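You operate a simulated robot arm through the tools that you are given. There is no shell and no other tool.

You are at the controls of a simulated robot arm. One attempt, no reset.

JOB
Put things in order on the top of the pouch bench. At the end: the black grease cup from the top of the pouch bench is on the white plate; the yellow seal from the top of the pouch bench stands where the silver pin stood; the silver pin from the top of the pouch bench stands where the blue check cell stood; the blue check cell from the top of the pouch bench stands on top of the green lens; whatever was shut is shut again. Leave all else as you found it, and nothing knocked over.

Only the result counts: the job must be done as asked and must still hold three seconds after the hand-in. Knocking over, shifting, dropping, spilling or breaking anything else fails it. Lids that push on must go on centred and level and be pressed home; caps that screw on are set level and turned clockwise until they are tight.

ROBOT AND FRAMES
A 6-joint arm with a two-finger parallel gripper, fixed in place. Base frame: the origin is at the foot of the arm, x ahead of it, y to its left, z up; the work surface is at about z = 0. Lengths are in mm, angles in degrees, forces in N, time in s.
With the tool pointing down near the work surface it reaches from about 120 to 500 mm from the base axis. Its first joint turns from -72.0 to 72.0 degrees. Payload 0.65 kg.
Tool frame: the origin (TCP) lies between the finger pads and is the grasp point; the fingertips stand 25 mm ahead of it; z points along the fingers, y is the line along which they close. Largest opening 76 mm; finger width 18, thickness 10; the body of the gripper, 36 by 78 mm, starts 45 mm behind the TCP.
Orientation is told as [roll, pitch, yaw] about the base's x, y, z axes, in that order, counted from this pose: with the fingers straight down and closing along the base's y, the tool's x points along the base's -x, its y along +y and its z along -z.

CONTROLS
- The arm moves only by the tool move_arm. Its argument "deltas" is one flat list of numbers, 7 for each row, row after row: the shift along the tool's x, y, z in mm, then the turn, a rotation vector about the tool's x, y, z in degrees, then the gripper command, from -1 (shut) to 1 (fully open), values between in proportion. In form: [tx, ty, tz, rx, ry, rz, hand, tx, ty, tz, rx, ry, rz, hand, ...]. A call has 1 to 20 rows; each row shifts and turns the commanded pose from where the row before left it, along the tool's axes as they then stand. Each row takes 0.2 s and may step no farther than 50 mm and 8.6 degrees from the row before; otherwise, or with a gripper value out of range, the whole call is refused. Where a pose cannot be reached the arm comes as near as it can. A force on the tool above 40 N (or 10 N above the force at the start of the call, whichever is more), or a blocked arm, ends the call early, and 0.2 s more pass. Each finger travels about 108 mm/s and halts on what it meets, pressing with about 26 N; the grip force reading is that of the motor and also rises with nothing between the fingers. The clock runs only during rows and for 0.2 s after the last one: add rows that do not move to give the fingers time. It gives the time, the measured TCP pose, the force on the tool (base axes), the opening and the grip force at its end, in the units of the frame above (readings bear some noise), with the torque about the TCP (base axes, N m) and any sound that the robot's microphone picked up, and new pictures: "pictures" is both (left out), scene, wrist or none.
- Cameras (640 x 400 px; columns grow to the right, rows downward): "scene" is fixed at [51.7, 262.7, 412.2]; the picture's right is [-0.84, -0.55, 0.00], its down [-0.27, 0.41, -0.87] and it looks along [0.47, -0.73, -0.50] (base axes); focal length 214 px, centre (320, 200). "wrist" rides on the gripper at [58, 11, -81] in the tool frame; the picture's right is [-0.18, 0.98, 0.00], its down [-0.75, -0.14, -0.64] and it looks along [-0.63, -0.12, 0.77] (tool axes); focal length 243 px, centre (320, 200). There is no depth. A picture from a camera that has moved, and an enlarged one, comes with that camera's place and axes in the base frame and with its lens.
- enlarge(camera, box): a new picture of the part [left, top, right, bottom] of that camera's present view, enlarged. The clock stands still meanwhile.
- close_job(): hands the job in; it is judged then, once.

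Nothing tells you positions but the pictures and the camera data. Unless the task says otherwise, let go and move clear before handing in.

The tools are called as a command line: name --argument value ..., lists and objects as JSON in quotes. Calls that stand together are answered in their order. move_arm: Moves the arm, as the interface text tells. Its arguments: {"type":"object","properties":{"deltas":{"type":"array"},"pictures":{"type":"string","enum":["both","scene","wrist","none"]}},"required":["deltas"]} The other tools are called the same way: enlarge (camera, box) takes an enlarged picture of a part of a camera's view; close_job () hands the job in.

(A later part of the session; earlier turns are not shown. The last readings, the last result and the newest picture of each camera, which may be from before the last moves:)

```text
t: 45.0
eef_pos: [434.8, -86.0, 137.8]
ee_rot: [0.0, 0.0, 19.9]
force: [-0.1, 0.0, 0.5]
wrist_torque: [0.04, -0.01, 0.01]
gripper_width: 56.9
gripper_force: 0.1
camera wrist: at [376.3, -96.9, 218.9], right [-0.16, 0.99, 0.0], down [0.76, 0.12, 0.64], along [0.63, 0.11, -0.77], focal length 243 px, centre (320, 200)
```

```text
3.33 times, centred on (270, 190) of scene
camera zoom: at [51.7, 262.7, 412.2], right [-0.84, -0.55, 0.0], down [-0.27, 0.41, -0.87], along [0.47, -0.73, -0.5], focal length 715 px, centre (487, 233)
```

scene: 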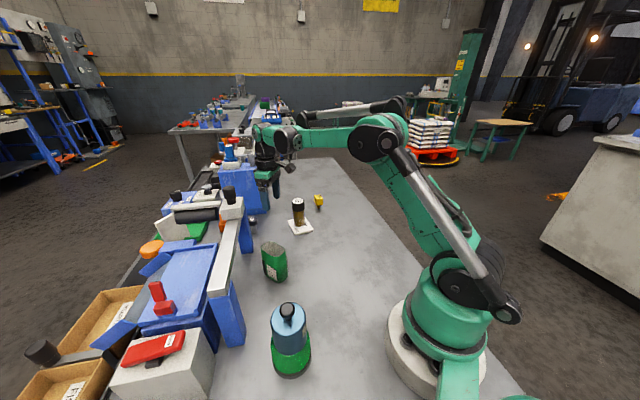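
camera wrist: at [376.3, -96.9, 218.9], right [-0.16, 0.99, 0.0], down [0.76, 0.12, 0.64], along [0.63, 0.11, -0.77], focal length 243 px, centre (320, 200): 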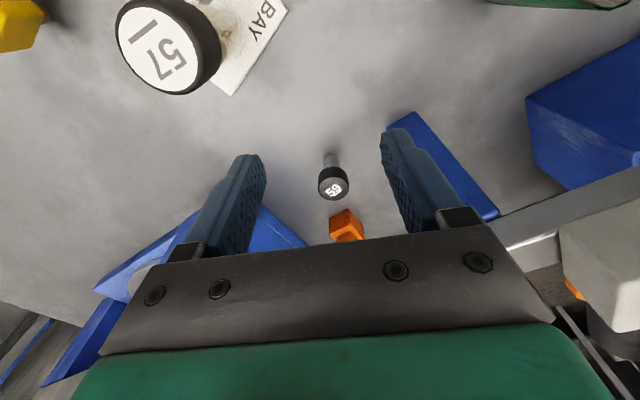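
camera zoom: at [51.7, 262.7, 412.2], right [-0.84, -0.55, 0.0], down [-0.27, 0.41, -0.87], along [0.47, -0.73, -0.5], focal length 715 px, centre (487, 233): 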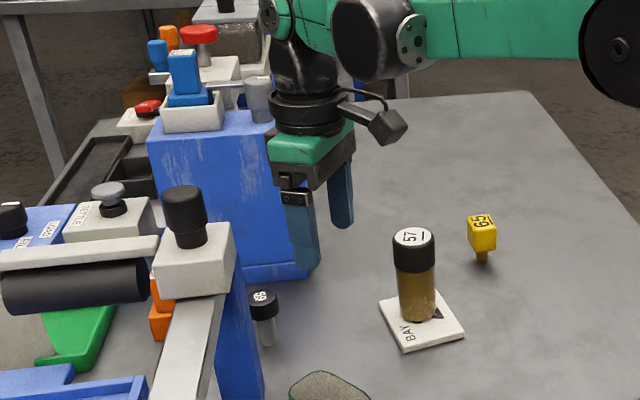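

The pin lies straight ahead of the fingers (~70 mm). I'll descend to z ≈ 47 and advance in two stages.

move_arm --deltas '[0, -1, 45, 0, 0, 0, 0.5, 0, 0, 45, 0, 0, 0, 0.5, -20, 0, 0, 0, 0, 0, 0.5, -20, 0, 0, 0, 0, 0, 0.5, 0, 0, 0, 0, 0, 0, 0.5]' --pictures "both"

enlarge --camera "wrist" --box '[200, 0, 520, 240]'

enlarge --camera "scene" --box '[200, 130, 340, 250]'

```text
t: 46.2
eef_pos: [473.2, -75.5, 45.5]
ee_rot: [0.0, 0.0, 20.1]
force: [0.0, -0.2, -0.1]
wrist_torque: [0.06, -0.03, 0.03]
gripper_width: 57.0
gripper_force: 0.1
camera wrist: at [414.0, -84.7, 127.8], right [-0.16, 0.99, 0.0], down [0.76, 0.12, 0.64], along [0.63, 0.11, -0.77], focal length 243 px, centre (320, 200)
```

scene: 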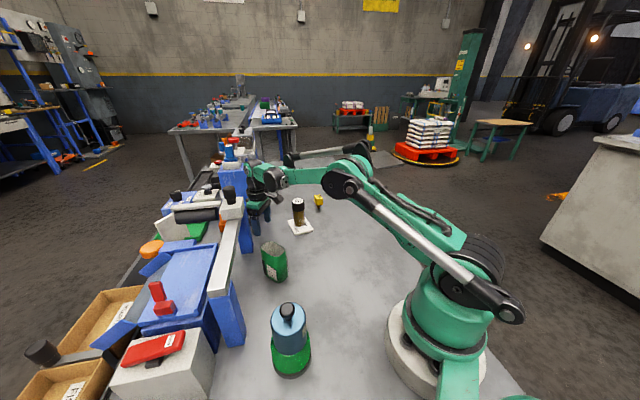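
wrist: 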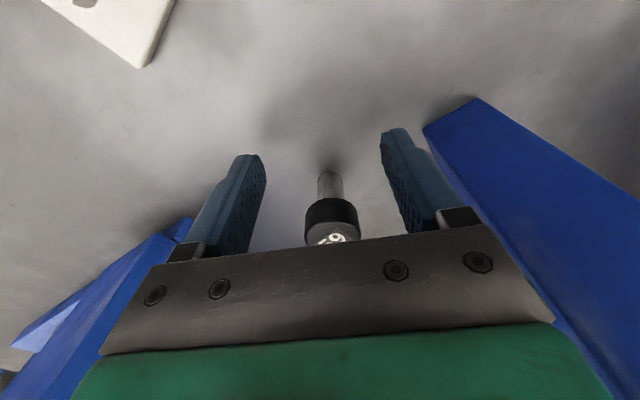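

```text
1.67 times, centred on (360, 120) of wrist
camera zoom: at [414.0, -84.7, 127.8], right [-0.16, 0.99, 0.0], down [0.76, 0.12, 0.64], along [0.63, 0.11, -0.77], focal length 404 px, centre (253, 333)
```

zoom: 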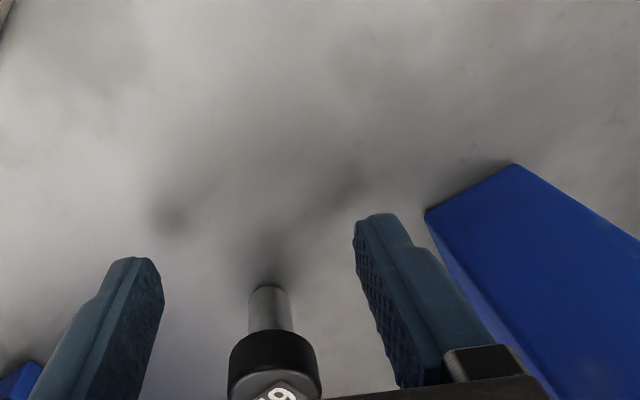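

```text
3.33 times, centred on (270, 190) of scene
camera zoom: at [51.7, 262.7, 412.2], right [-0.84, -0.55, 0.0], down [-0.27, 0.41, -0.87], along [0.47, -0.73, -0.5], focal length 715 px, centre (487, 233)
```

zoom: 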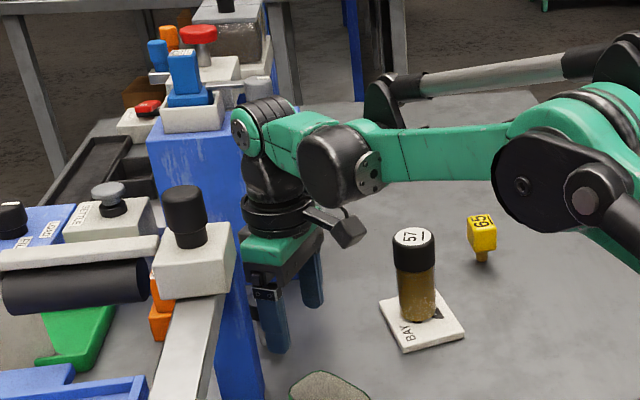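

The pin is centred between the fingers, about 30 mm further. I'll advance slowly.

move_arm --deltas '[-10, 0, 0, 0, 0, 0, 0.5, -10, 0, 0, 0, 0, 0, 0.5, -9, 0, 0, 0, 0, 0, 0.5, 0, 0, 0, 0, 0, 0, 0.5]' --pictures "both"

enlarge --camera "wrist" --box '[200, 60, 520, 260]'

enlarge --camera "scene" --box '[200, 130, 340, 250]'

```text
t: 47.2
eef_pos: [494.7, -63.6, 45.9]
ee_rot: [0.0, -0.1, 20.0]
force: [0.1, 0.1, 1.2]
wrist_torque: [-0.01, 0.01, 0.01]
gripper_width: 57.1
gripper_force: 0.0
out of reach, approached as far as the arm can: row 3
camera wrist: at [435.9, -74.0, 128.0], right [-0.16, 0.99, 0.0], down [0.75, 0.12, 0.64], along [0.64, 0.11, -0.76], focal length 243 px, centre (320, 200)
```

scene: 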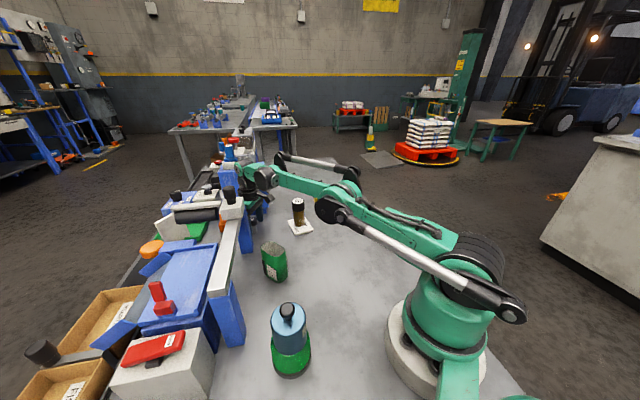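
wrist: 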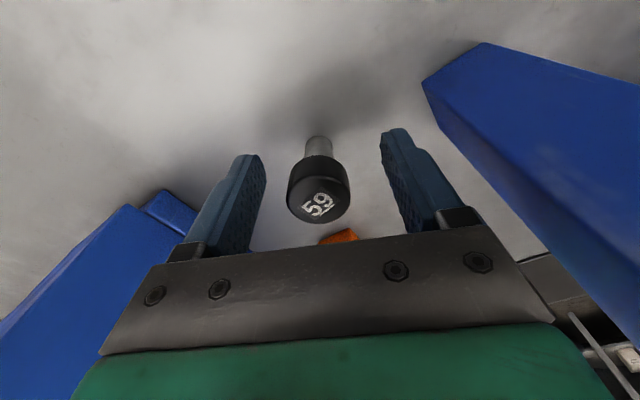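

```text
2.00 times, centred on (360, 160) of wrist
camera zoom: at [435.9, -74.0, 128.0], right [-0.16, 0.99, 0.0], down [0.75, 0.12, 0.64], along [0.64, 0.11, -0.76], focal length 485 px, centre (240, 280)
```

zoom: 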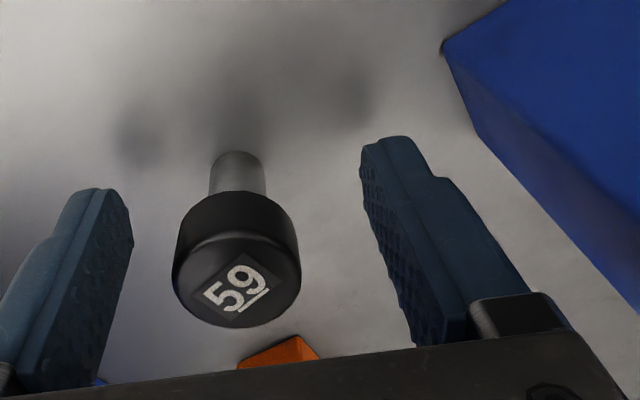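

```text
3.33 times, centred on (270, 190) of scene
camera zoom: at [51.7, 262.7, 412.2], right [-0.84, -0.55, 0.0], down [-0.27, 0.41, -0.87], along [0.47, -0.73, -0.5], focal length 715 px, centre (487, 233)
```

zoom: 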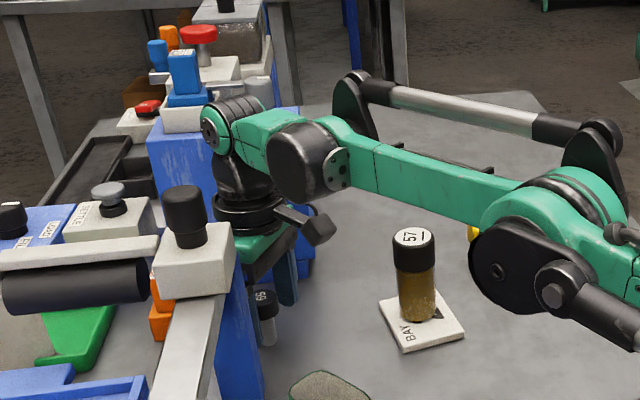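

The vertical tool stops at 499 mm, ~7 mm short. Tilting about the closing axis keeps the pads parallel, so I'll tilt the fingers outward 5° and advance the rest.

move_arm --deltas '[0, 0, 0, 0, -2.5, 0, 0.5, 0, 0, 0, 0, -2.5, 0, 0.5, 0, 0, 0, 0, 0, 0, 0.5]' --pictures "none"

```text
t: 48.0
eef_pos: [495.3, -63.7, 46.2]
ee_rot: [0.1, -5.1, 19.9]
force: [-0.5, -0.3, -0.3]
wrist_torque: [-0.04, -0.01, -0.01]
gripper_width: 56.9
gripper_force: 0.1
```

move_arm --deltas '[-3.5, -1.3, 0, 0, 0, 0, 0.5, -3.5, -1.2, 0, 0, 0, 0, 0.5, 0, 0, 0, 0, 0, 0, 0.5]' --pictures "both"

enlarge --camera "wrist" --box '[200, 60, 520, 260]'

enlarge --camera "scene" --box '[220, 170, 320, 250]'

```text
t: 48.8
eef_pos: [500.0, -64.2, 46.7]
ee_rot: [0.1, -5.0, 20.0]
force: [-0.7, -0.4, -0.2]
wrist_torque: [-0.01, -0.03, -0.04]
gripper_width: 57.0
gripper_force: 0.0
camera wrist: at [436.7, -76.1, 123.3], right [-0.16, 0.99, 0.02], down [0.7, 0.1, 0.71], along [0.69, 0.13, -0.71], focal length 243 px, centre (320, 200)
```

scene: 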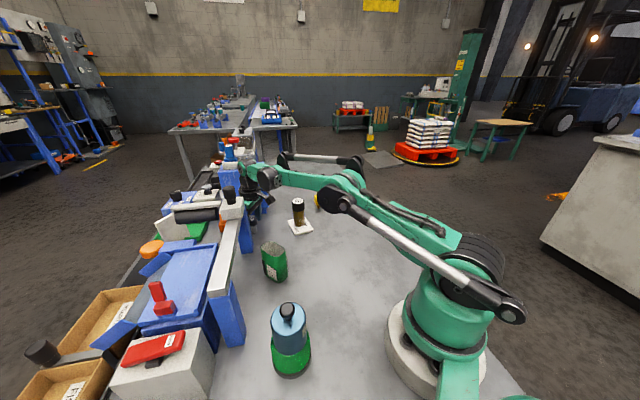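
wrist: 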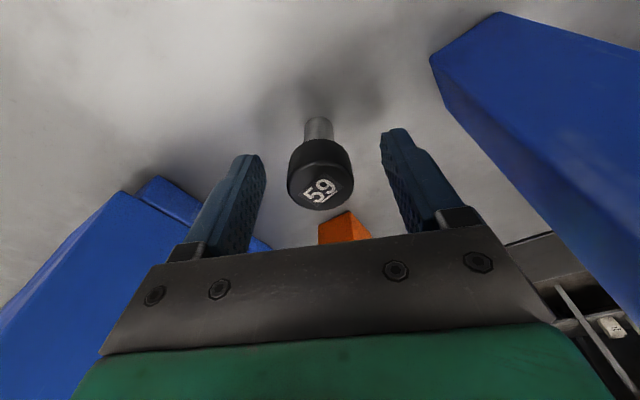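

```text
2.00 times, centred on (360, 160) of wrist
camera zoom: at [436.7, -76.1, 123.3], right [-0.16, 0.99, 0.02], down [0.7, 0.1, 0.71], along [0.69, 0.13, -0.71], focal length 485 px, centre (240, 280)
```

zoom: 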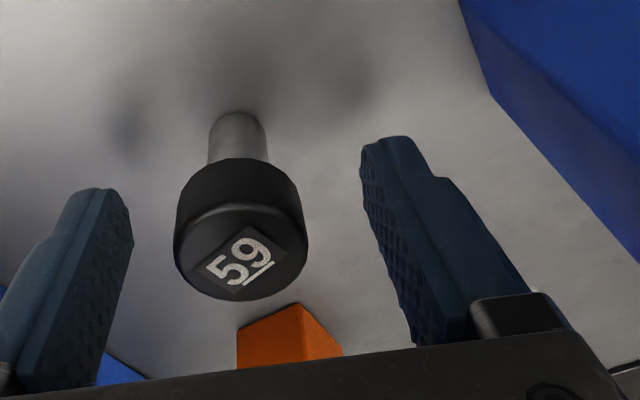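

```text
5.00 times, centred on (270, 210) of scene
camera zoom: at [51.7, 262.7, 412.2], right [-0.84, -0.55, 0.0], down [-0.27, 0.41, -0.87], along [0.47, -0.73, -0.5], focal length 1072 px, centre (570, 150)
```

zoom: 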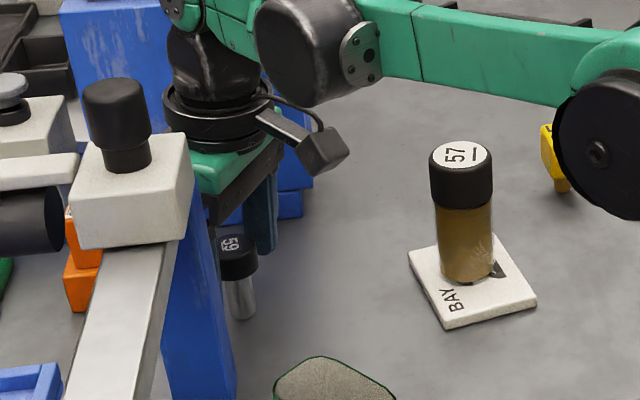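

The pin head is centred between the fingers with TCP at [500, -64]. Close on the head.

move_arm --deltas '[0, 0, 0, 0, 0, 0, 0.1, 0, 0, 0, 0, 0, 0, -0.15, 0, 0, 0, 0, 0, 0, -0.5, 0, 0, 0, 0, 0, 0, -0.5, 0, 0, 0, 0, 0, 0, -0.5]' --pictures "wrist"

enlarge --camera "wrist" --box '[200, 60, 520, 260]'

```text
t: 50.0
eef_pos: [502.1, -64.0, 47.6]
ee_rot: [0.2, -5.0, 20.1]
force: [0.5, -0.1, -0.4]
wrist_torque: [-0.03, -0.03, -0.01]
gripper_width: 26.8
gripper_force: 26.1
camera wrist: at [436.6, -76.1, 123.3], right [-0.16, 0.99, 0.02], down [0.7, 0.1, 0.71], along [0.69, 0.13, -0.71], focal length 243 px, centre (320, 200)
```

wrist: 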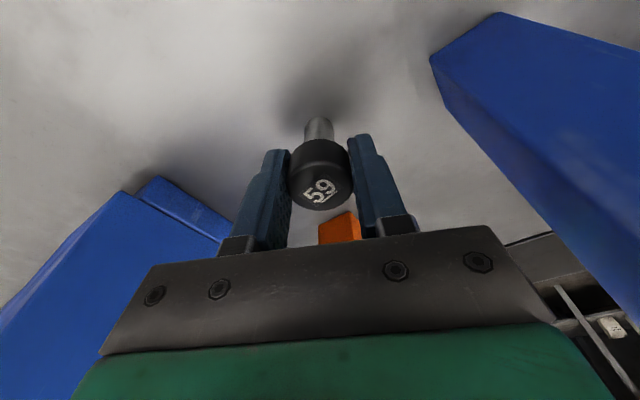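

```text
2.00 times, centred on (360, 160) of wrist
camera zoom: at [436.6, -76.1, 123.3], right [-0.16, 0.99, 0.02], down [0.7, 0.1, 0.71], along [0.69, 0.13, -0.71], focal length 485 px, centre (240, 280)
```

zoom: 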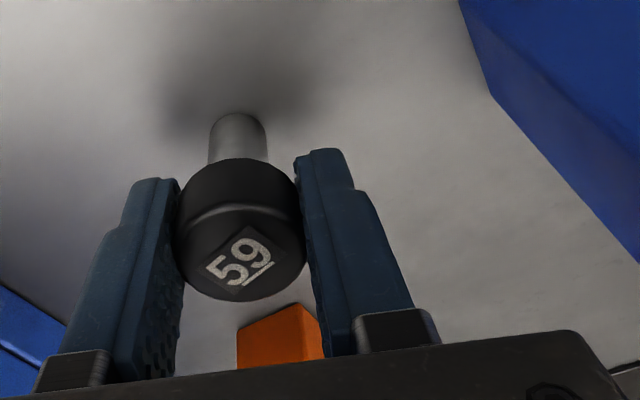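

The pin is gripped (26.8 mm) with TCP at [501.3, -64.3]. I'll lift it a little and check it hangs straight.

move_arm --deltas '[0, 0, -3, 0, 0, 0, -0.5, 0, 0, -5, 0, 0, 0, -0.5, 0, 0, -5, 0, 0, 0, -0.5, 0, 0, 0, 0, 0, 0, -0.5]' --pictures "both"

enlarge --camera "wrist" --box '[200, 60, 520, 260]'

enlarge --camera "scene" --box '[220, 170, 320, 250]'

```text
t: 51.0
eef_pos: [500.2, -64.4, 60.4]
ee_rot: [0.1, -5.0, 20.0]
force: [-0.4, 0.8, -0.6]
wrist_torque: [0.01, 0.04, -0.02]
gripper_width: 27.0
gripper_force: 25.7
camera wrist: at [436.0, -76.2, 136.0], right [-0.16, 0.99, 0.02], down [0.7, 0.1, 0.71], along [0.69, 0.13, -0.71], focal length 243 px, centre (320, 200)
```

scene: 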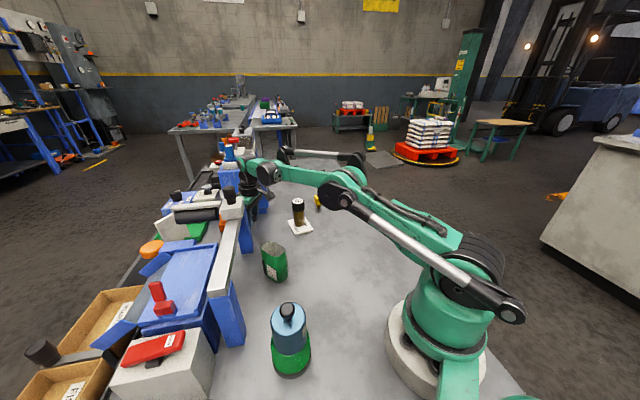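
wrist: 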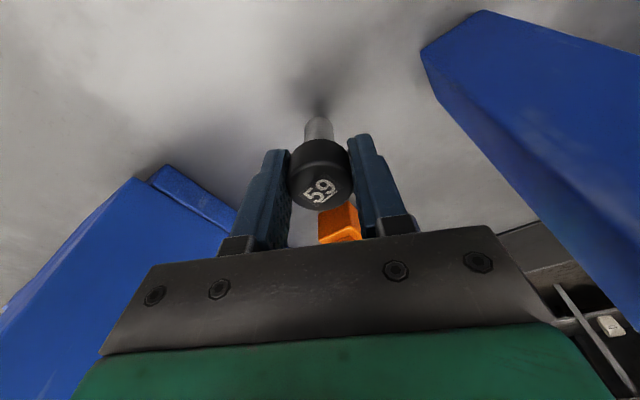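

```text
2.00 times, centred on (360, 160) of wrist
camera zoom: at [436.0, -76.2, 136.0], right [-0.16, 0.99, 0.02], down [0.7, 0.1, 0.71], along [0.69, 0.13, -0.71], focal length 485 px, centre (240, 280)
```

zoom: 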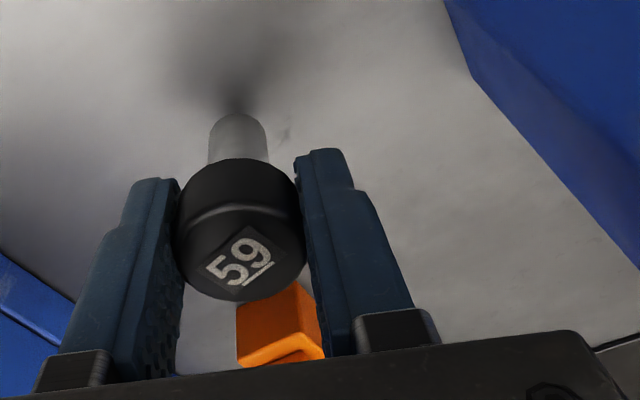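

```text
5.00 times, centred on (270, 210) of scene
camera zoom: at [51.7, 262.7, 412.2], right [-0.84, -0.55, 0.0], down [-0.27, 0.41, -0.87], along [0.47, -0.73, -0.5], focal length 1072 px, centre (570, 150)
```

zoom: 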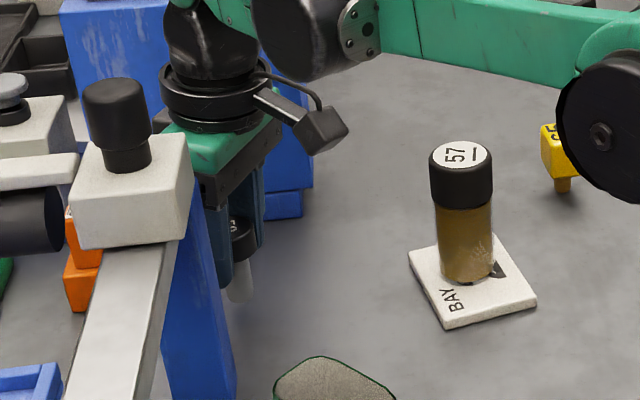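

The pin hangs straight and free. I'll retract along the same line, lift above cup height, and move over to the check cell's old spot.

move_arm --deltas '[20, 0, -5, 0, 0, 0, -0.5, 25, 0, -8, 0, 0, 0, -0.5, 25, 0, -8, 0, 0, 0, -0.5, -3.5, 0, -39.8, 0, 0, 0, -0.5, -3.5, 0, -39.8, 0, 0, 0, -0.5, -2.6, 0, -30, 0, 0, 0, -0.5, 32.4, -24.2, -2.84, 0, 0, 0, -0.5, 32.4, -24.2, -2.84, 0, 0, 0, -0.5, 32.4, -24.2, -2.84, 0, 0, 0, -0.5, 32.4, -24.2, -2.84, 0, 0, 0, -0.5, 32.4, -24.2, -2.84, 0, 0, 0, -0.5, 32.4, -24.2, -2.84, 0, 0, 0, -0.5, 0, 0, 0, 0, 0, 0, -0.5]' --pictures "both"

enlarge --camera "wrist" --box '[200, 60, 520, 260]'

```text
t: 53.8
eef_pos: [300.5, -293.6, 185.9]
ee_rot: [0.2, -5.0, 20.0]
force: [-0.5, 0.5, -0.1]
wrist_torque: [-0.02, 0.02, 0.01]
gripper_width: 27.0
gripper_force: 26.3
camera wrist: at [235.6, -304.2, 262.0], right [-0.16, 0.99, 0.02], down [0.7, 0.1, 0.71], along [0.69, 0.13, -0.71], focal length 243 px, centre (320, 200)
```

scene: 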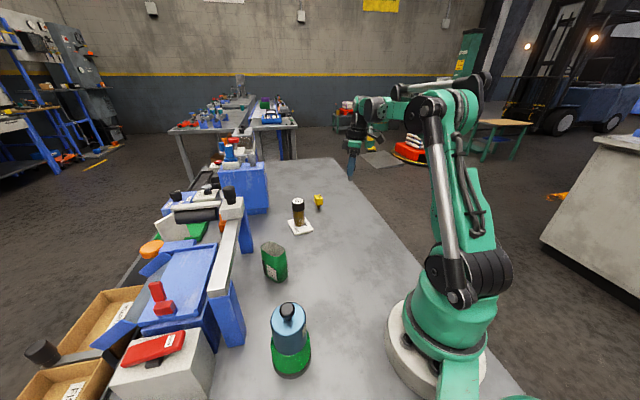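
wrist: 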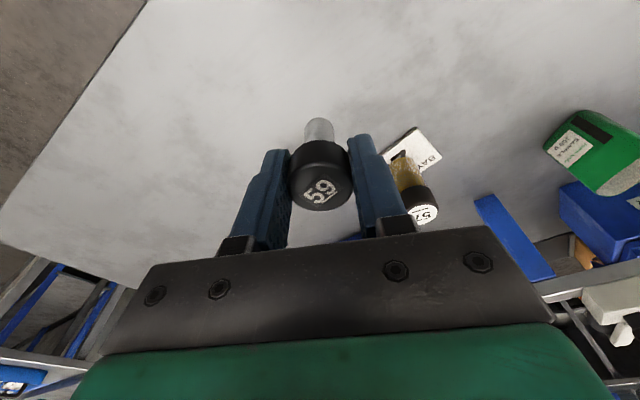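

```text
2.00 times, centred on (360, 160) of wrist
camera zoom: at [235.6, -304.2, 262.0], right [-0.16, 0.99, 0.02], down [0.7, 0.1, 0.71], along [0.69, 0.13, -0.71], focal length 485 px, centre (240, 280)
```

zoom: 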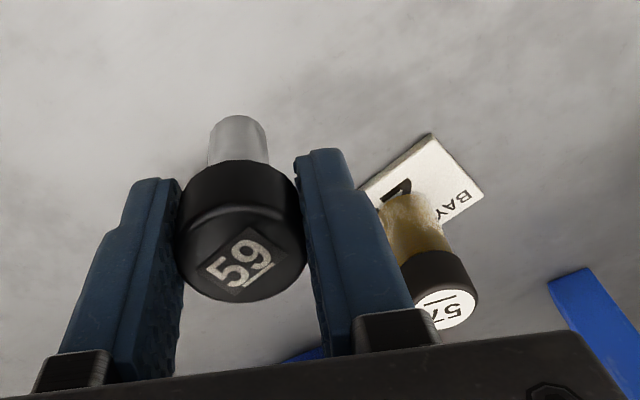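

TCP is at [300.3, -292.4]; I correct by (+2.4, +1.9) and lower the pin to a few millimetres above the bench.

move_arm --deltas '[-2.9, 1.0, 0.2, 0, 0, 0, -0.5, 3.5, 0, 39.85, 0, 0, 0, -0.5, 3.5, 0, 39.85, 0, 0, 0, -0.5, 3.5, 0, 39.85, 0, 0, 0, -0.5, 1.1, 0, 12, 0, 0, 0, -0.5, 0, 0, 0, 0, 0, 0, -0.5]' --pictures "both"

enlarge --camera "wrist" --box '[200, 60, 520, 260]'

enlarge --camera "scene" --box '[310, 160, 390, 240]'

```text
t: 55.2
eef_pos: [302.5, -290.0, 53.6]
ee_rot: [0.1, -5.0, 20.0]
force: [0.4, -0.5, -0.4]
wrist_torque: [-0.02, -0.03, -0.01]
gripper_width: 26.8
gripper_force: 26.1
camera wrist: at [237.7, -303.0, 128.8], right [-0.16, 0.99, 0.02], down [0.7, 0.1, 0.71], along [0.69, 0.13, -0.71], focal length 243 px, centre (320, 200)
```

scene: 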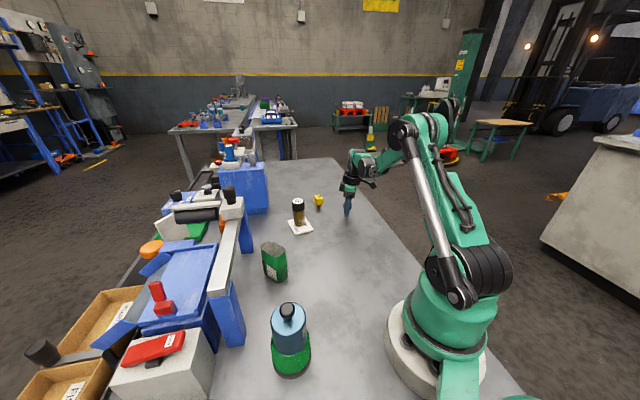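
wrist: 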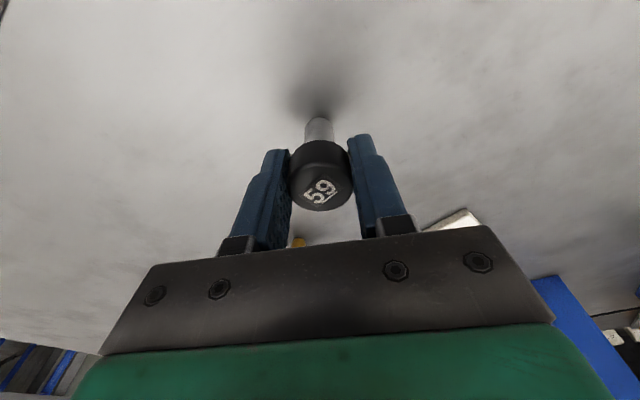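

```text
2.00 times, centred on (360, 160) of wrist
camera zoom: at [237.7, -303.0, 128.8], right [-0.16, 0.99, 0.02], down [0.7, 0.1, 0.71], along [0.69, 0.13, -0.71], focal length 485 px, centre (240, 280)
```

zoom: 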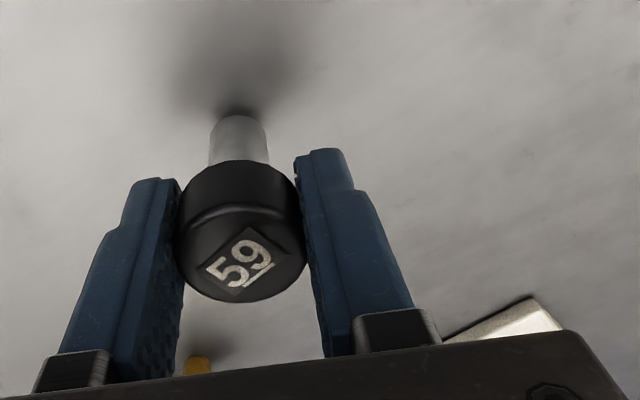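

```text
5.00 times, centred on (350, 200) of scene
camera zoom: at [51.7, 262.7, 412.2], right [-0.84, -0.55, 0.0], down [-0.27, 0.41, -0.87], along [0.47, -0.73, -0.5], focal length 1072 px, centre (170, 200)
```

zoom: 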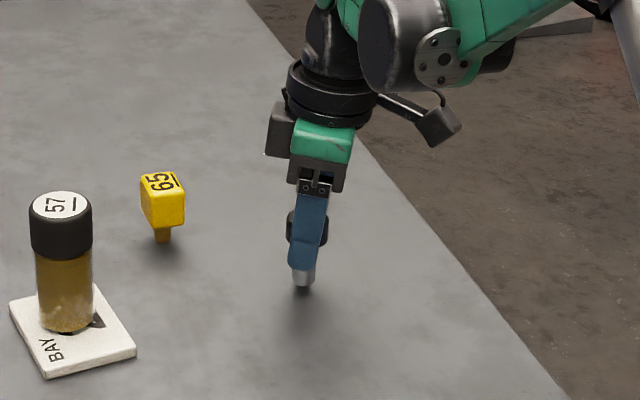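

Position matches the old check-cell spot in both cameras. Lower the last millimetres gently.

move_arm --deltas '[0.3, 0.5, 4, 0, 0, 0, -0.5, 0, 0, 0.6, 0, 0, 0, -0.5, 0, 0, 0, 0, 0, 0, -0.5]' --pictures "none"

move_arm --deltas '[0, 0, 0.6, 0, 0, 0, -0.5, 0, 0, 0, 0, 0, 0, -0.5]' --pictures "none"

```text
t: 56.0
eef_pos: [302.9, -290.4, 47.9]
ee_rot: [0.1, -5.0, 20.0]
force: [0.4, -0.1, -0.4]
wrist_torque: [-0.01, 0.02, 0.04]
gripper_width: 26.9
gripper_force: 26.3
```

```text
t: 56.6
eef_pos: [301.9, -289.6, 46.9]
ee_rot: [0.1, -5.0, 20.1]
force: [-0.8, -0.2, 1.3]
wrist_torque: [-0.01, 0.04, -0.01]
gripper_width: 26.7
gripper_force: 25.8
```

move_arm --deltas '[0, 0, 0.4, 0, 0, 0, -0.5, 0, 0, 0, 0, 0, 0, -0.5]' --pictures "none"

```text
t: 57.2
eef_pos: [301.9, -288.1, 47.4]
ee_rot: [0.1, -5.1, 20.0]
force: [0.9, 0.4, 16.0]
wrist_torque: [-0.03, -0.08, -0.05]
gripper_width: 26.3
gripper_force: 26.1
```

Contact made. Ease off, open, and lift away.

move_arm --deltas '[0, 0, -0.4, 0, 0, 0, -0.5, 0, 0, 0, 0, 0, 0, -0.15, 0, 0, 0, 0, 0, 0, 0.3, 0, 0, 0, 0, 0, 0, 0.5, 0, 0, 0, 0, 0, 0, 0.5, -1.7, 0, -20, 0, 0, 0, 0.5, -3.5, 0, -40, 0, 0, 0, 0.5, -3.5, 0, -40, 0, 0, 0, 0.5, 0, 0, 0, 0, 0, 0, 0.5]' --pictures "both"

enlarge --camera "scene" --box '[280, 160, 380, 240]'

enlarge --camera "wrist" --box '[220, 20, 420, 240]'

```text
t: 59.2
eef_pos: [302.8, -291.6, 149.6]
ee_rot: [0.1, -5.0, 19.9]
force: [0.1, -0.1, 0.9]
wrist_torque: [-0.04, 0.0, 0.01]
gripper_width: 57.1
gripper_force: 0.1
camera wrist: at [237.4, -302.8, 224.9], right [-0.16, 0.99, 0.02], down [0.7, 0.1, 0.71], along [0.69, 0.13, -0.71], focal length 243 px, centre (320, 200)
```

scene: 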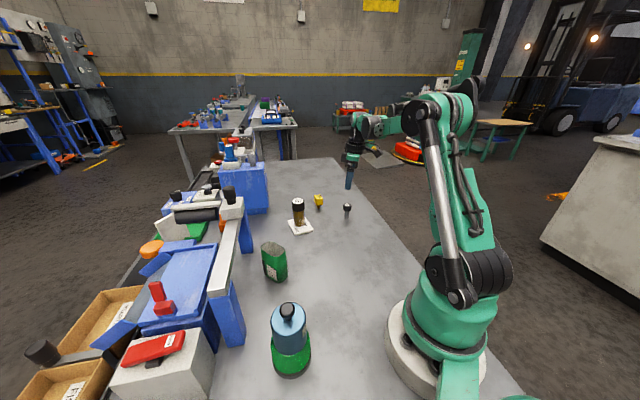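
wrist: 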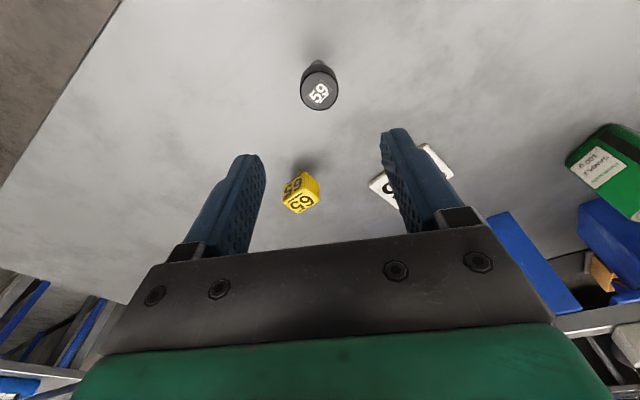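

```text
5.00 times, centred on (330, 200) of scene
camera zoom: at [51.7, 262.7, 412.2], right [-0.84, -0.55, 0.0], down [-0.27, 0.41, -0.87], along [0.47, -0.73, -0.5], focal length 1072 px, centre (270, 200)
```

zoom: 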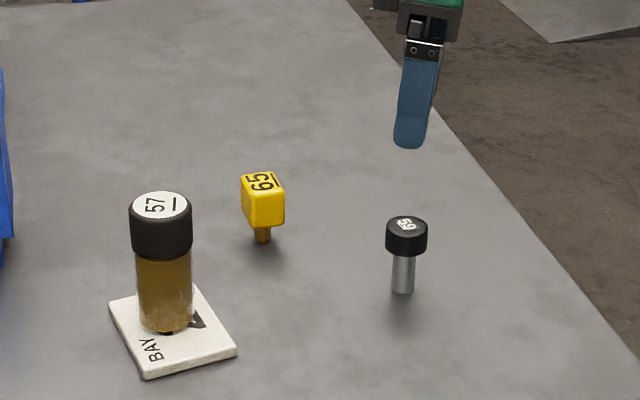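

```text
1.82 times, centred on (320, 130) of wrist
camera zoom: at [237.4, -302.8, 224.9], right [-0.16, 0.99, 0.02], down [0.7, 0.1, 0.71], along [0.69, 0.13, -0.71], focal length 441 px, centre (320, 327)
```

zoom: 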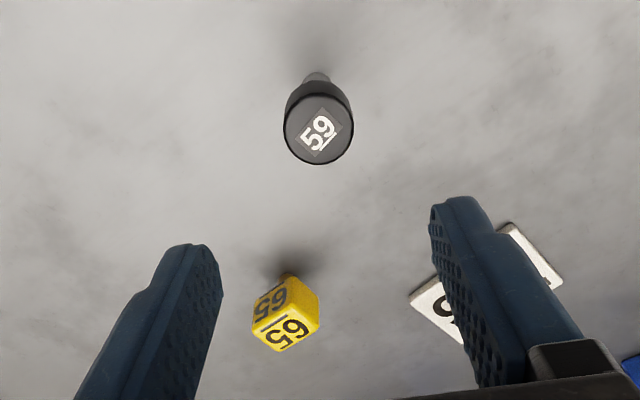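

The pin stands upright on the check cell's old spot. Now the yellow seal: I'll enlarge it to find its centre and its cube's orientation.

enlarge --camera "wrist" --box '[265, 150, 345, 220]'

enlarge --camera "scene" --box '[305, 185, 335, 215]'

```text
5.71 times, centred on (305, 185) of wrist
camera zoom: at [237.4, -302.8, 224.9], right [-0.16, 0.99, 0.02], down [0.7, 0.1, 0.71], along [0.69, 0.13, -0.71], focal length 1386 px, centre (406, 286)
```

zoom: 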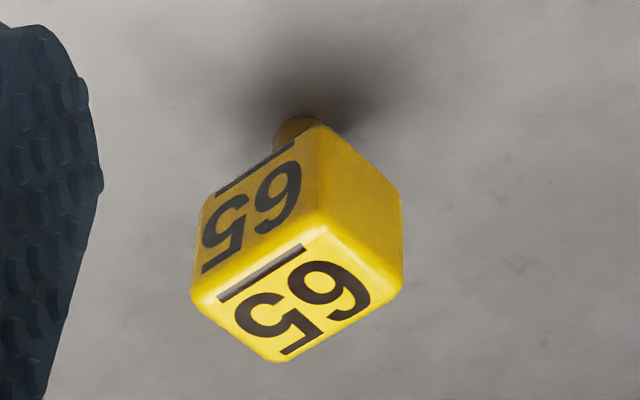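

```text
13.33 times, centred on (320, 200) of scene
camera zoom: at [51.7, 262.7, 412.2], right [-0.84, -0.55, 0.0], down [-0.27, 0.41, -0.87], along [0.47, -0.73, -0.5], focal length 2860 px, centre (320, 200)
```

zoom: 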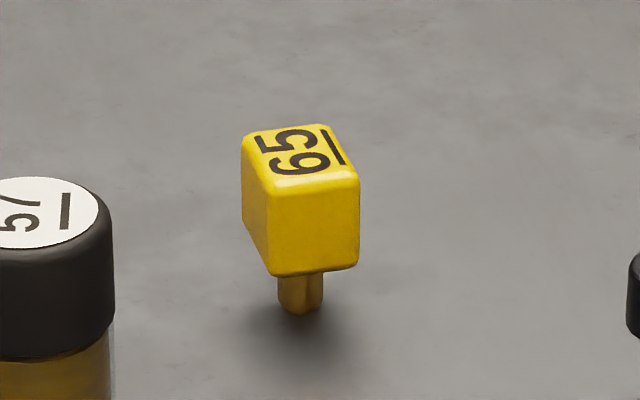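

The seal's head is a ~30 × 22 mm block centred near [415, -290], its sides turned about -41°. I'll rotate about the vertical to yaw -41° (keeping the tilt) and move to a stand-off point inward of it.

move_arm --deltas '[0, 0, 0, 0.665, 0, 7.596, 0.5, 0, 0, 0, 0.665, 0, 7.596, 0.5, 0, 0, 0, 0.665, 0, 7.596, 0.5, 0, 0, 0, 0.665, 0, 7.596, 0.5, 0, 0, 0, 0.665, 0, 7.596, 0.5, 0, 0, 0, 0.665, 0, 7.596, 0.5, 0, 0, 0, 0.665, 0, 7.596, 0.5, 0, 0, 0, 0.665, 0, 7.596, 0.5, -7, 37, 0.6, 0, 0, 0, 0.5, -7, 37.5, 0.6, 0, 0, 0, 0.5, 0, 0, 0, 0, 0, 0, 0.5]' --pictures "both"

enlarge --camera "wrist" --box '[260, 110, 380, 240]'

```text
t: 61.6
eef_pos: [360.9, -242.4, 146.7]
ee_rot: [0.1, -4.9, -41.0]
force: [0.6, 0.5, -0.1]
wrist_torque: [0.01, 0.02, 0.01]
gripper_width: 56.8
gripper_force: 0.1
camera wrist: at [319.2, -191.8, 223.3], right [0.78, 0.62, 0.02], down [0.43, -0.56, 0.71], along [0.45, -0.55, -0.71], focal length 243 px, centre (320, 200)
```

scene: 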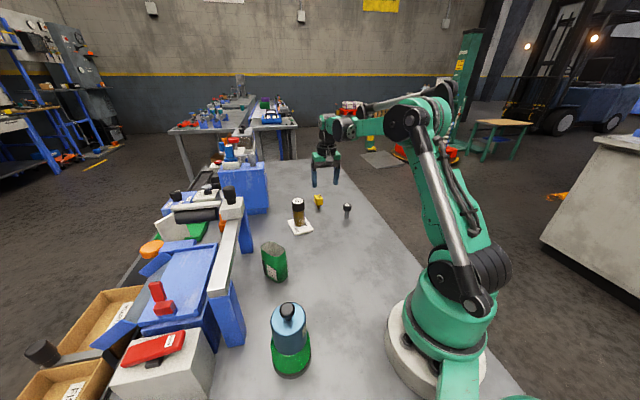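
wrist: 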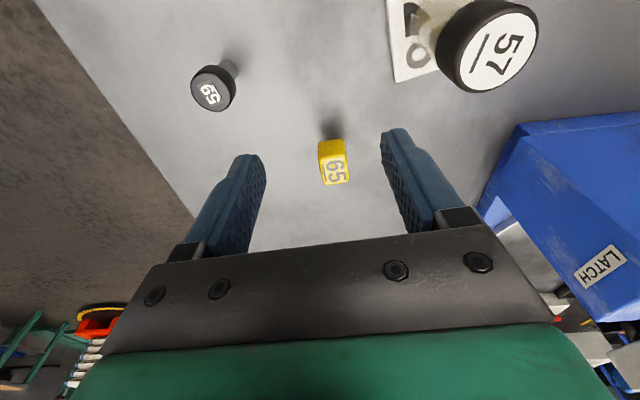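

```text
3.08 times, centred on (320, 175) of wrist
camera zoom: at [319.2, -191.8, 223.3], right [0.78, 0.62, 0.02], down [0.43, -0.56, 0.71], along [0.45, -0.55, -0.71], focal length 746 px, centre (320, 277)
```

zoom: 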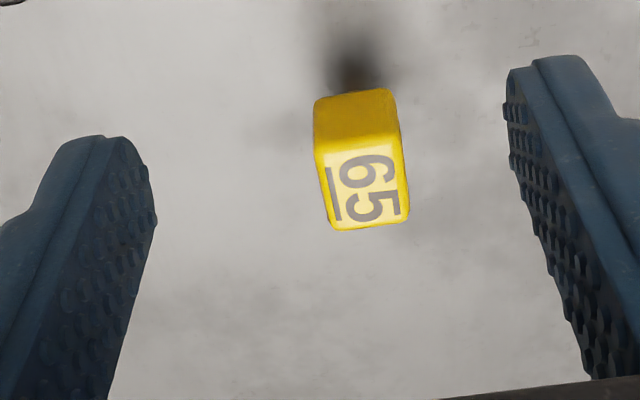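

The seal head is centred near [416, -289.5], straight ahead of the fingers by ~71 mm. I'll align yaw, descend to z ≈ 43 and advance 45 mm, then check.

move_arm --deltas '[0, 1, 0, 0.13, 0, 1.49, 0.5, 3.49, 0, 39.85, 0, 0, 0, 0.5, 3.49, 0, 39.85, 0, 0, 0, 0.5, 2.15, 0, 24.6, 0, 0, 0, 0.5, -19.92, 0, 1.74, 0, 0, 0, 0.5, -24.9, 0, 2.18, 0, 0, 0, 0.5, 0, 0, 0, 0, 0, 0, 0.5]' --pictures "both"

enlarge --camera "wrist" --box '[200, 60, 460, 260]'

enlarge --camera "scene" --box '[270, 140, 380, 240]'

```text
t: 63.2
eef_pos: [395.2, -273.4, 42.4]
ee_rot: [0.0, -4.9, -42.5]
force: [0.0, 0.3, 0.7]
wrist_torque: [0.0, -0.03, 0.0]
gripper_width: 57.0
gripper_force: 0.0
camera wrist: at [354.3, -221.2, 118.5], right [0.8, 0.6, 0.02], down [0.42, -0.57, 0.71], along [0.43, -0.56, -0.71], focal length 243 px, centre (320, 200)
```

scene: 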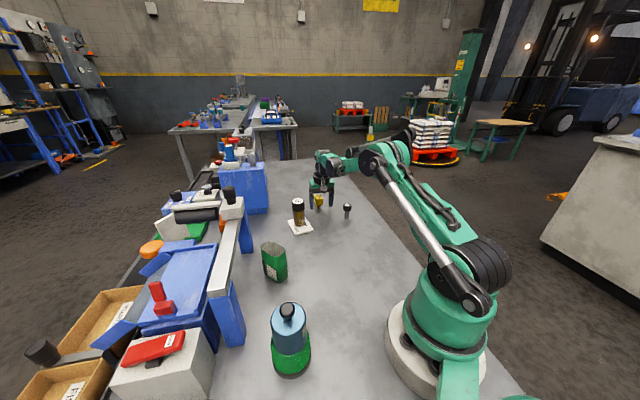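
wrist: 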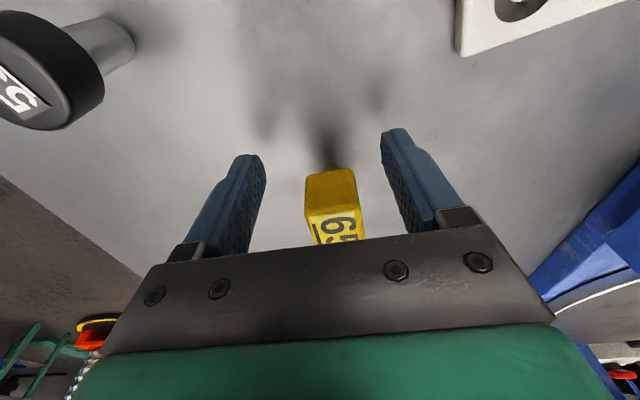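

```text
2.00 times, centred on (330, 160) of wrist
camera zoom: at [354.3, -221.2, 118.5], right [0.8, 0.6, 0.02], down [0.42, -0.57, 0.71], along [0.43, -0.56, -0.71], focal length 485 px, centre (300, 280)
```

zoom: 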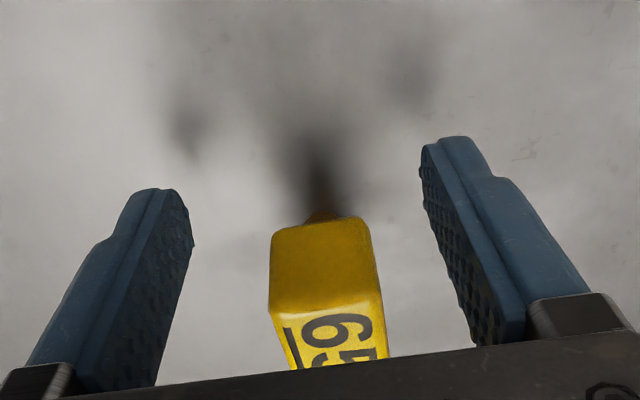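

```text
4.00 times, centred on (325, 190) of scene
camera zoom: at [51.7, 262.7, 412.2], right [-0.84, -0.55, 0.0], down [-0.27, 0.41, -0.87], along [0.47, -0.73, -0.5], focal length 858 px, centre (300, 240)
```

zoom: 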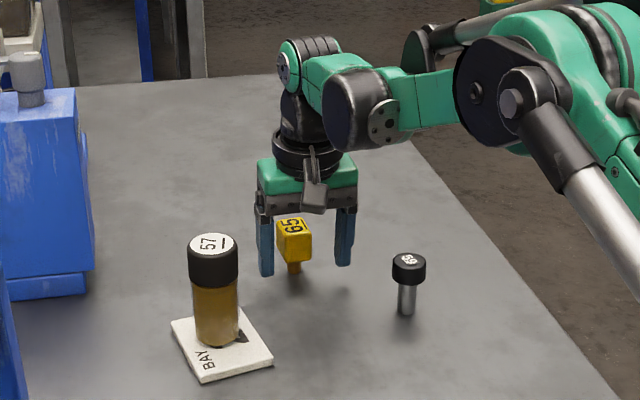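

The seal sits 2.4 mm to the left of the finger midline; I'll correct while advancing the remaining ~25 mm.

move_arm --deltas '[-8.5, 2.4, 0.74, 0, 0, 0, 0.5, -8.5, 0, 0.74, 0, 0, 0, 0.5, -8.4, 0, 0.74, 0, 0, 0, 0.5, 0, 0, 0, 0, 0, 0, 0.5]' --pictures "both"

enlarge --camera "wrist" --box '[200, 60, 460, 260]'

enlarge --camera "scene" --box '[290, 160, 360, 230]'

```text
t: 64.2
eef_pos: [415.6, -287.6, 43.2]
ee_rot: [0.0, -4.9, -42.5]
force: [0.0, -0.8, -0.7]
wrist_torque: [0.0, -0.01, -0.02]
gripper_width: 57.1
gripper_force: 0.1
camera wrist: at [374.7, -235.8, 119.1], right [0.8, 0.6, 0.02], down [0.42, -0.57, 0.71], along [0.43, -0.56, -0.71], focal length 243 px, centre (320, 200)
```

scene: 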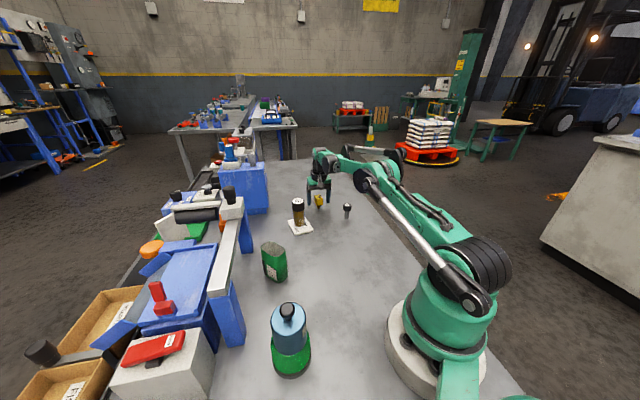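
wrist: 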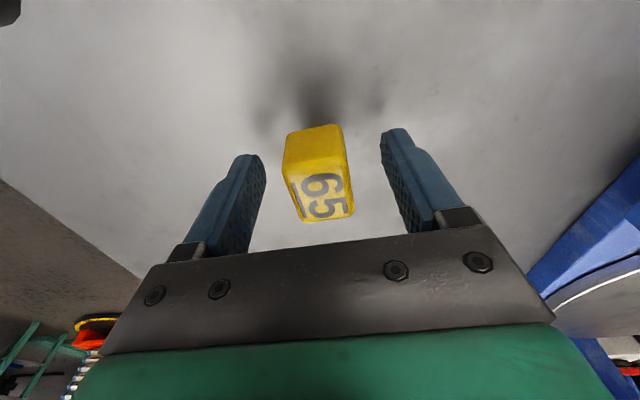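

```text
2.00 times, centred on (330, 160) of wrist
camera zoom: at [374.7, -235.8, 119.1], right [0.8, 0.6, 0.02], down [0.42, -0.57, 0.71], along [0.43, -0.56, -0.71], focal length 485 px, centre (300, 280)
```

zoom: 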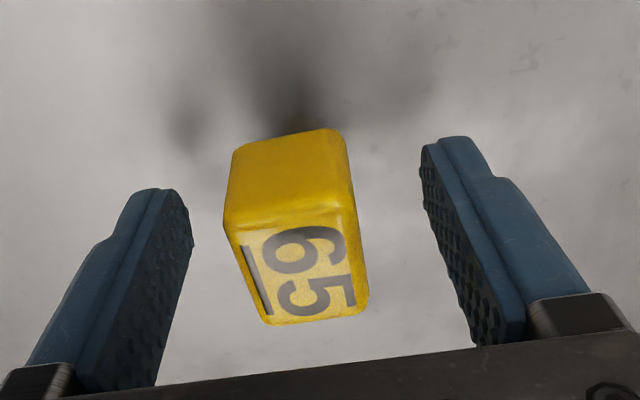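

```text
5.71 times, centred on (325, 195) of scene
camera zoom: at [51.7, 262.7, 412.2], right [-0.84, -0.55, 0.0], down [-0.27, 0.41, -0.87], along [0.47, -0.73, -0.5], focal length 1226 px, centre (291, 229)
```

zoom: 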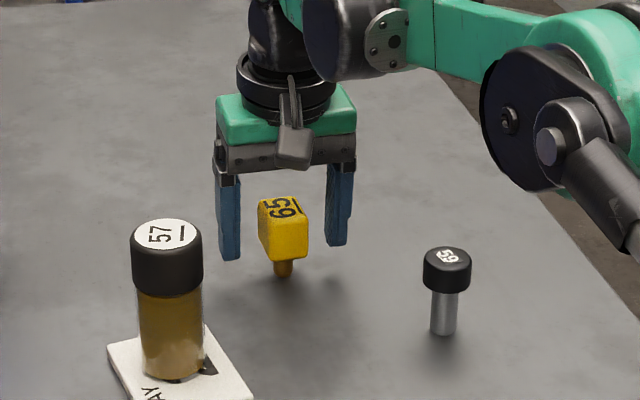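

The seal head is centred between the fingers. Close gently.

move_arm --deltas '[0, 0, 0, 0, 0, 0, 0.1, 0, 0, 0, 0, 0, 0, -0.2, 0, 0, 0, 0, 0, 0, -0.5, 0, 0, 0, 0, 0, 0, -0.5, 0, 0, 0, 0, 0, 0, -0.5]' --pictures "wrist"

enlarge --camera "wrist" --box '[200, 60, 460, 260]'

enlarge --camera "scene" --box '[290, 160, 360, 230]'

```text
t: 65.4
eef_pos: [414.4, -288.0, 42.1]
ee_rot: [0.0, -5.0, -42.4]
force: [-0.5, 0.2, 0.5]
wrist_torque: [0.01, -0.02, -0.01]
gripper_width: 25.5
gripper_force: 26.5
camera wrist: at [374.7, -235.6, 119.1], right [0.8, 0.6, 0.02], down [0.42, -0.57, 0.71], along [0.43, -0.56, -0.71], focal length 243 px, centre (320, 200)
```

wrist: 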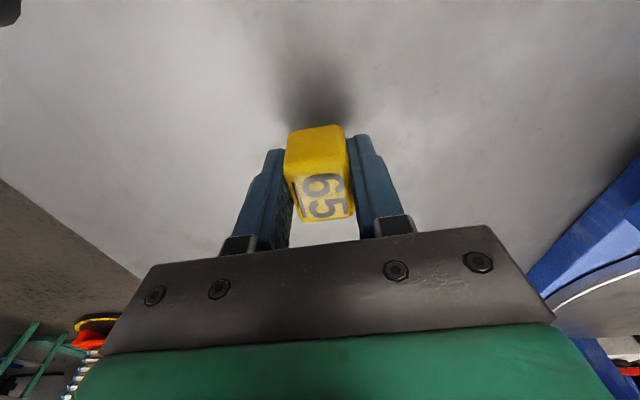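

```text
2.00 times, centred on (330, 160) of wrist
camera zoom: at [374.7, -235.6, 119.1], right [0.8, 0.6, 0.02], down [0.42, -0.57, 0.71], along [0.43, -0.56, -0.71], focal length 485 px, centre (300, 280)
```

zoom: 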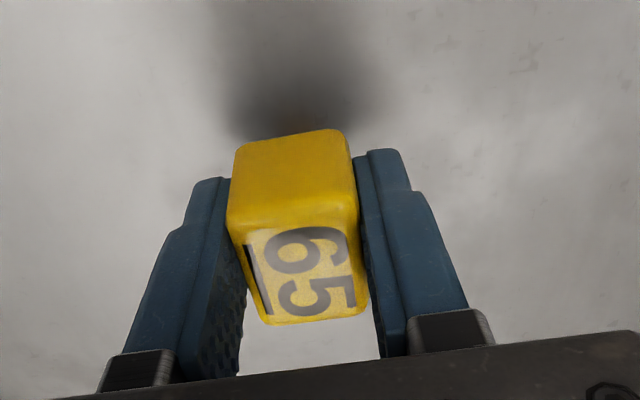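

```text
5.71 times, centred on (325, 195) of scene
camera zoom: at [51.7, 262.7, 412.2], right [-0.84, -0.55, 0.0], down [-0.27, 0.41, -0.87], along [0.47, -0.73, -0.5], focal length 1226 px, centre (291, 229)
```

zoom: 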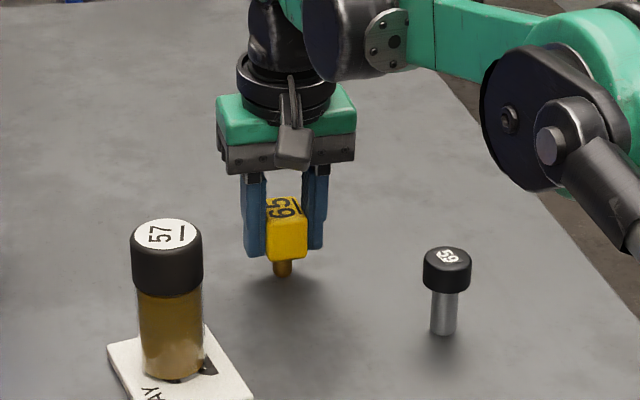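

The seal is held (25.5 mm, TCP [415.1, -287.5, 43.5] when standing). I'll lift slightly and check it before carrying.

move_arm --deltas '[0, 0, -3, 0, 0, 0, -0.5, 0, 0, -5, 0, 0, 0, -0.5, 5, 0, -5, 0, 0, 0, -0.5, 0, 0, 0, 0, 0, 0, -0.5]' --pictures "both"

enlarge --camera "wrist" --box '[200, 60, 460, 260]'

enlarge --camera "scene" --box '[290, 160, 360, 230]'

```text
t: 66.4
eef_pos: [410.1, -283.3, 56.4]
ee_rot: [0.0, -4.9, -42.5]
force: [-0.1, -0.7, -0.8]
wrist_torque: [0.03, 0.0, 0.01]
gripper_width: 25.4
gripper_force: 26.3
camera wrist: at [370.4, -231.2, 131.8], right [0.8, 0.6, 0.02], down [0.42, -0.57, 0.71], along [0.43, -0.56, -0.71], focal length 243 px, centre (320, 200)
```

scene: 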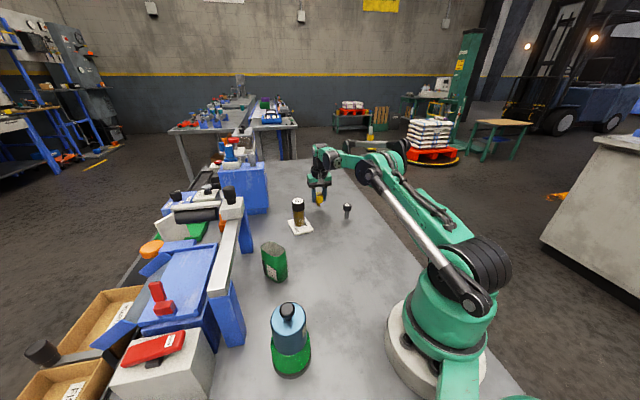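
wrist: 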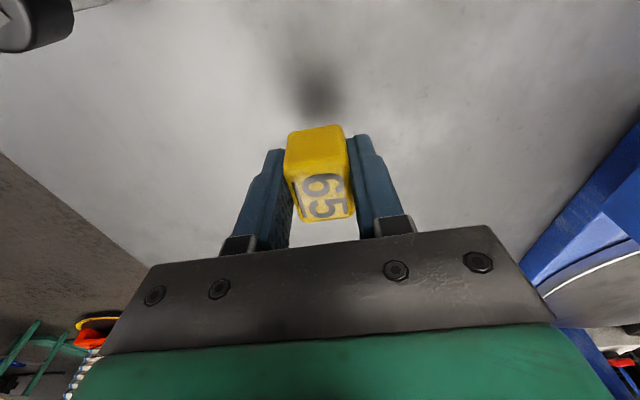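

```text
2.00 times, centred on (330, 160) of wrist
camera zoom: at [370.4, -231.2, 131.8], right [0.8, 0.6, 0.02], down [0.42, -0.57, 0.71], along [0.43, -0.56, -0.71], focal length 485 px, centre (300, 280)
```

zoom: 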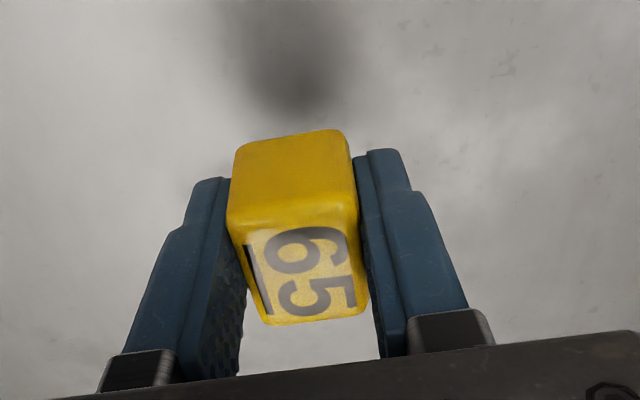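

```text
5.71 times, centred on (325, 195) of scene
camera zoom: at [51.7, 262.7, 412.2], right [-0.84, -0.55, 0.0], down [-0.27, 0.41, -0.87], along [0.47, -0.73, -0.5], focal length 1226 px, centre (291, 229)
```

zoom: 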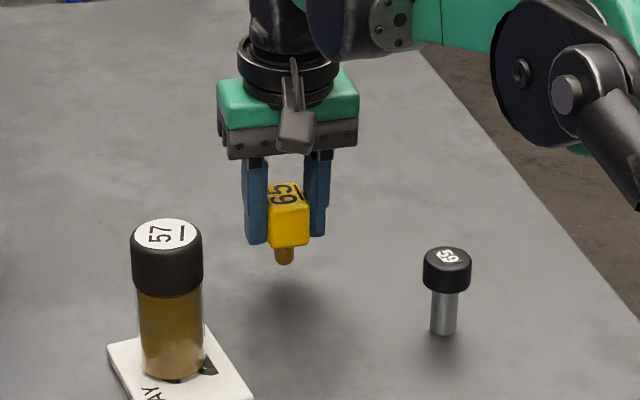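

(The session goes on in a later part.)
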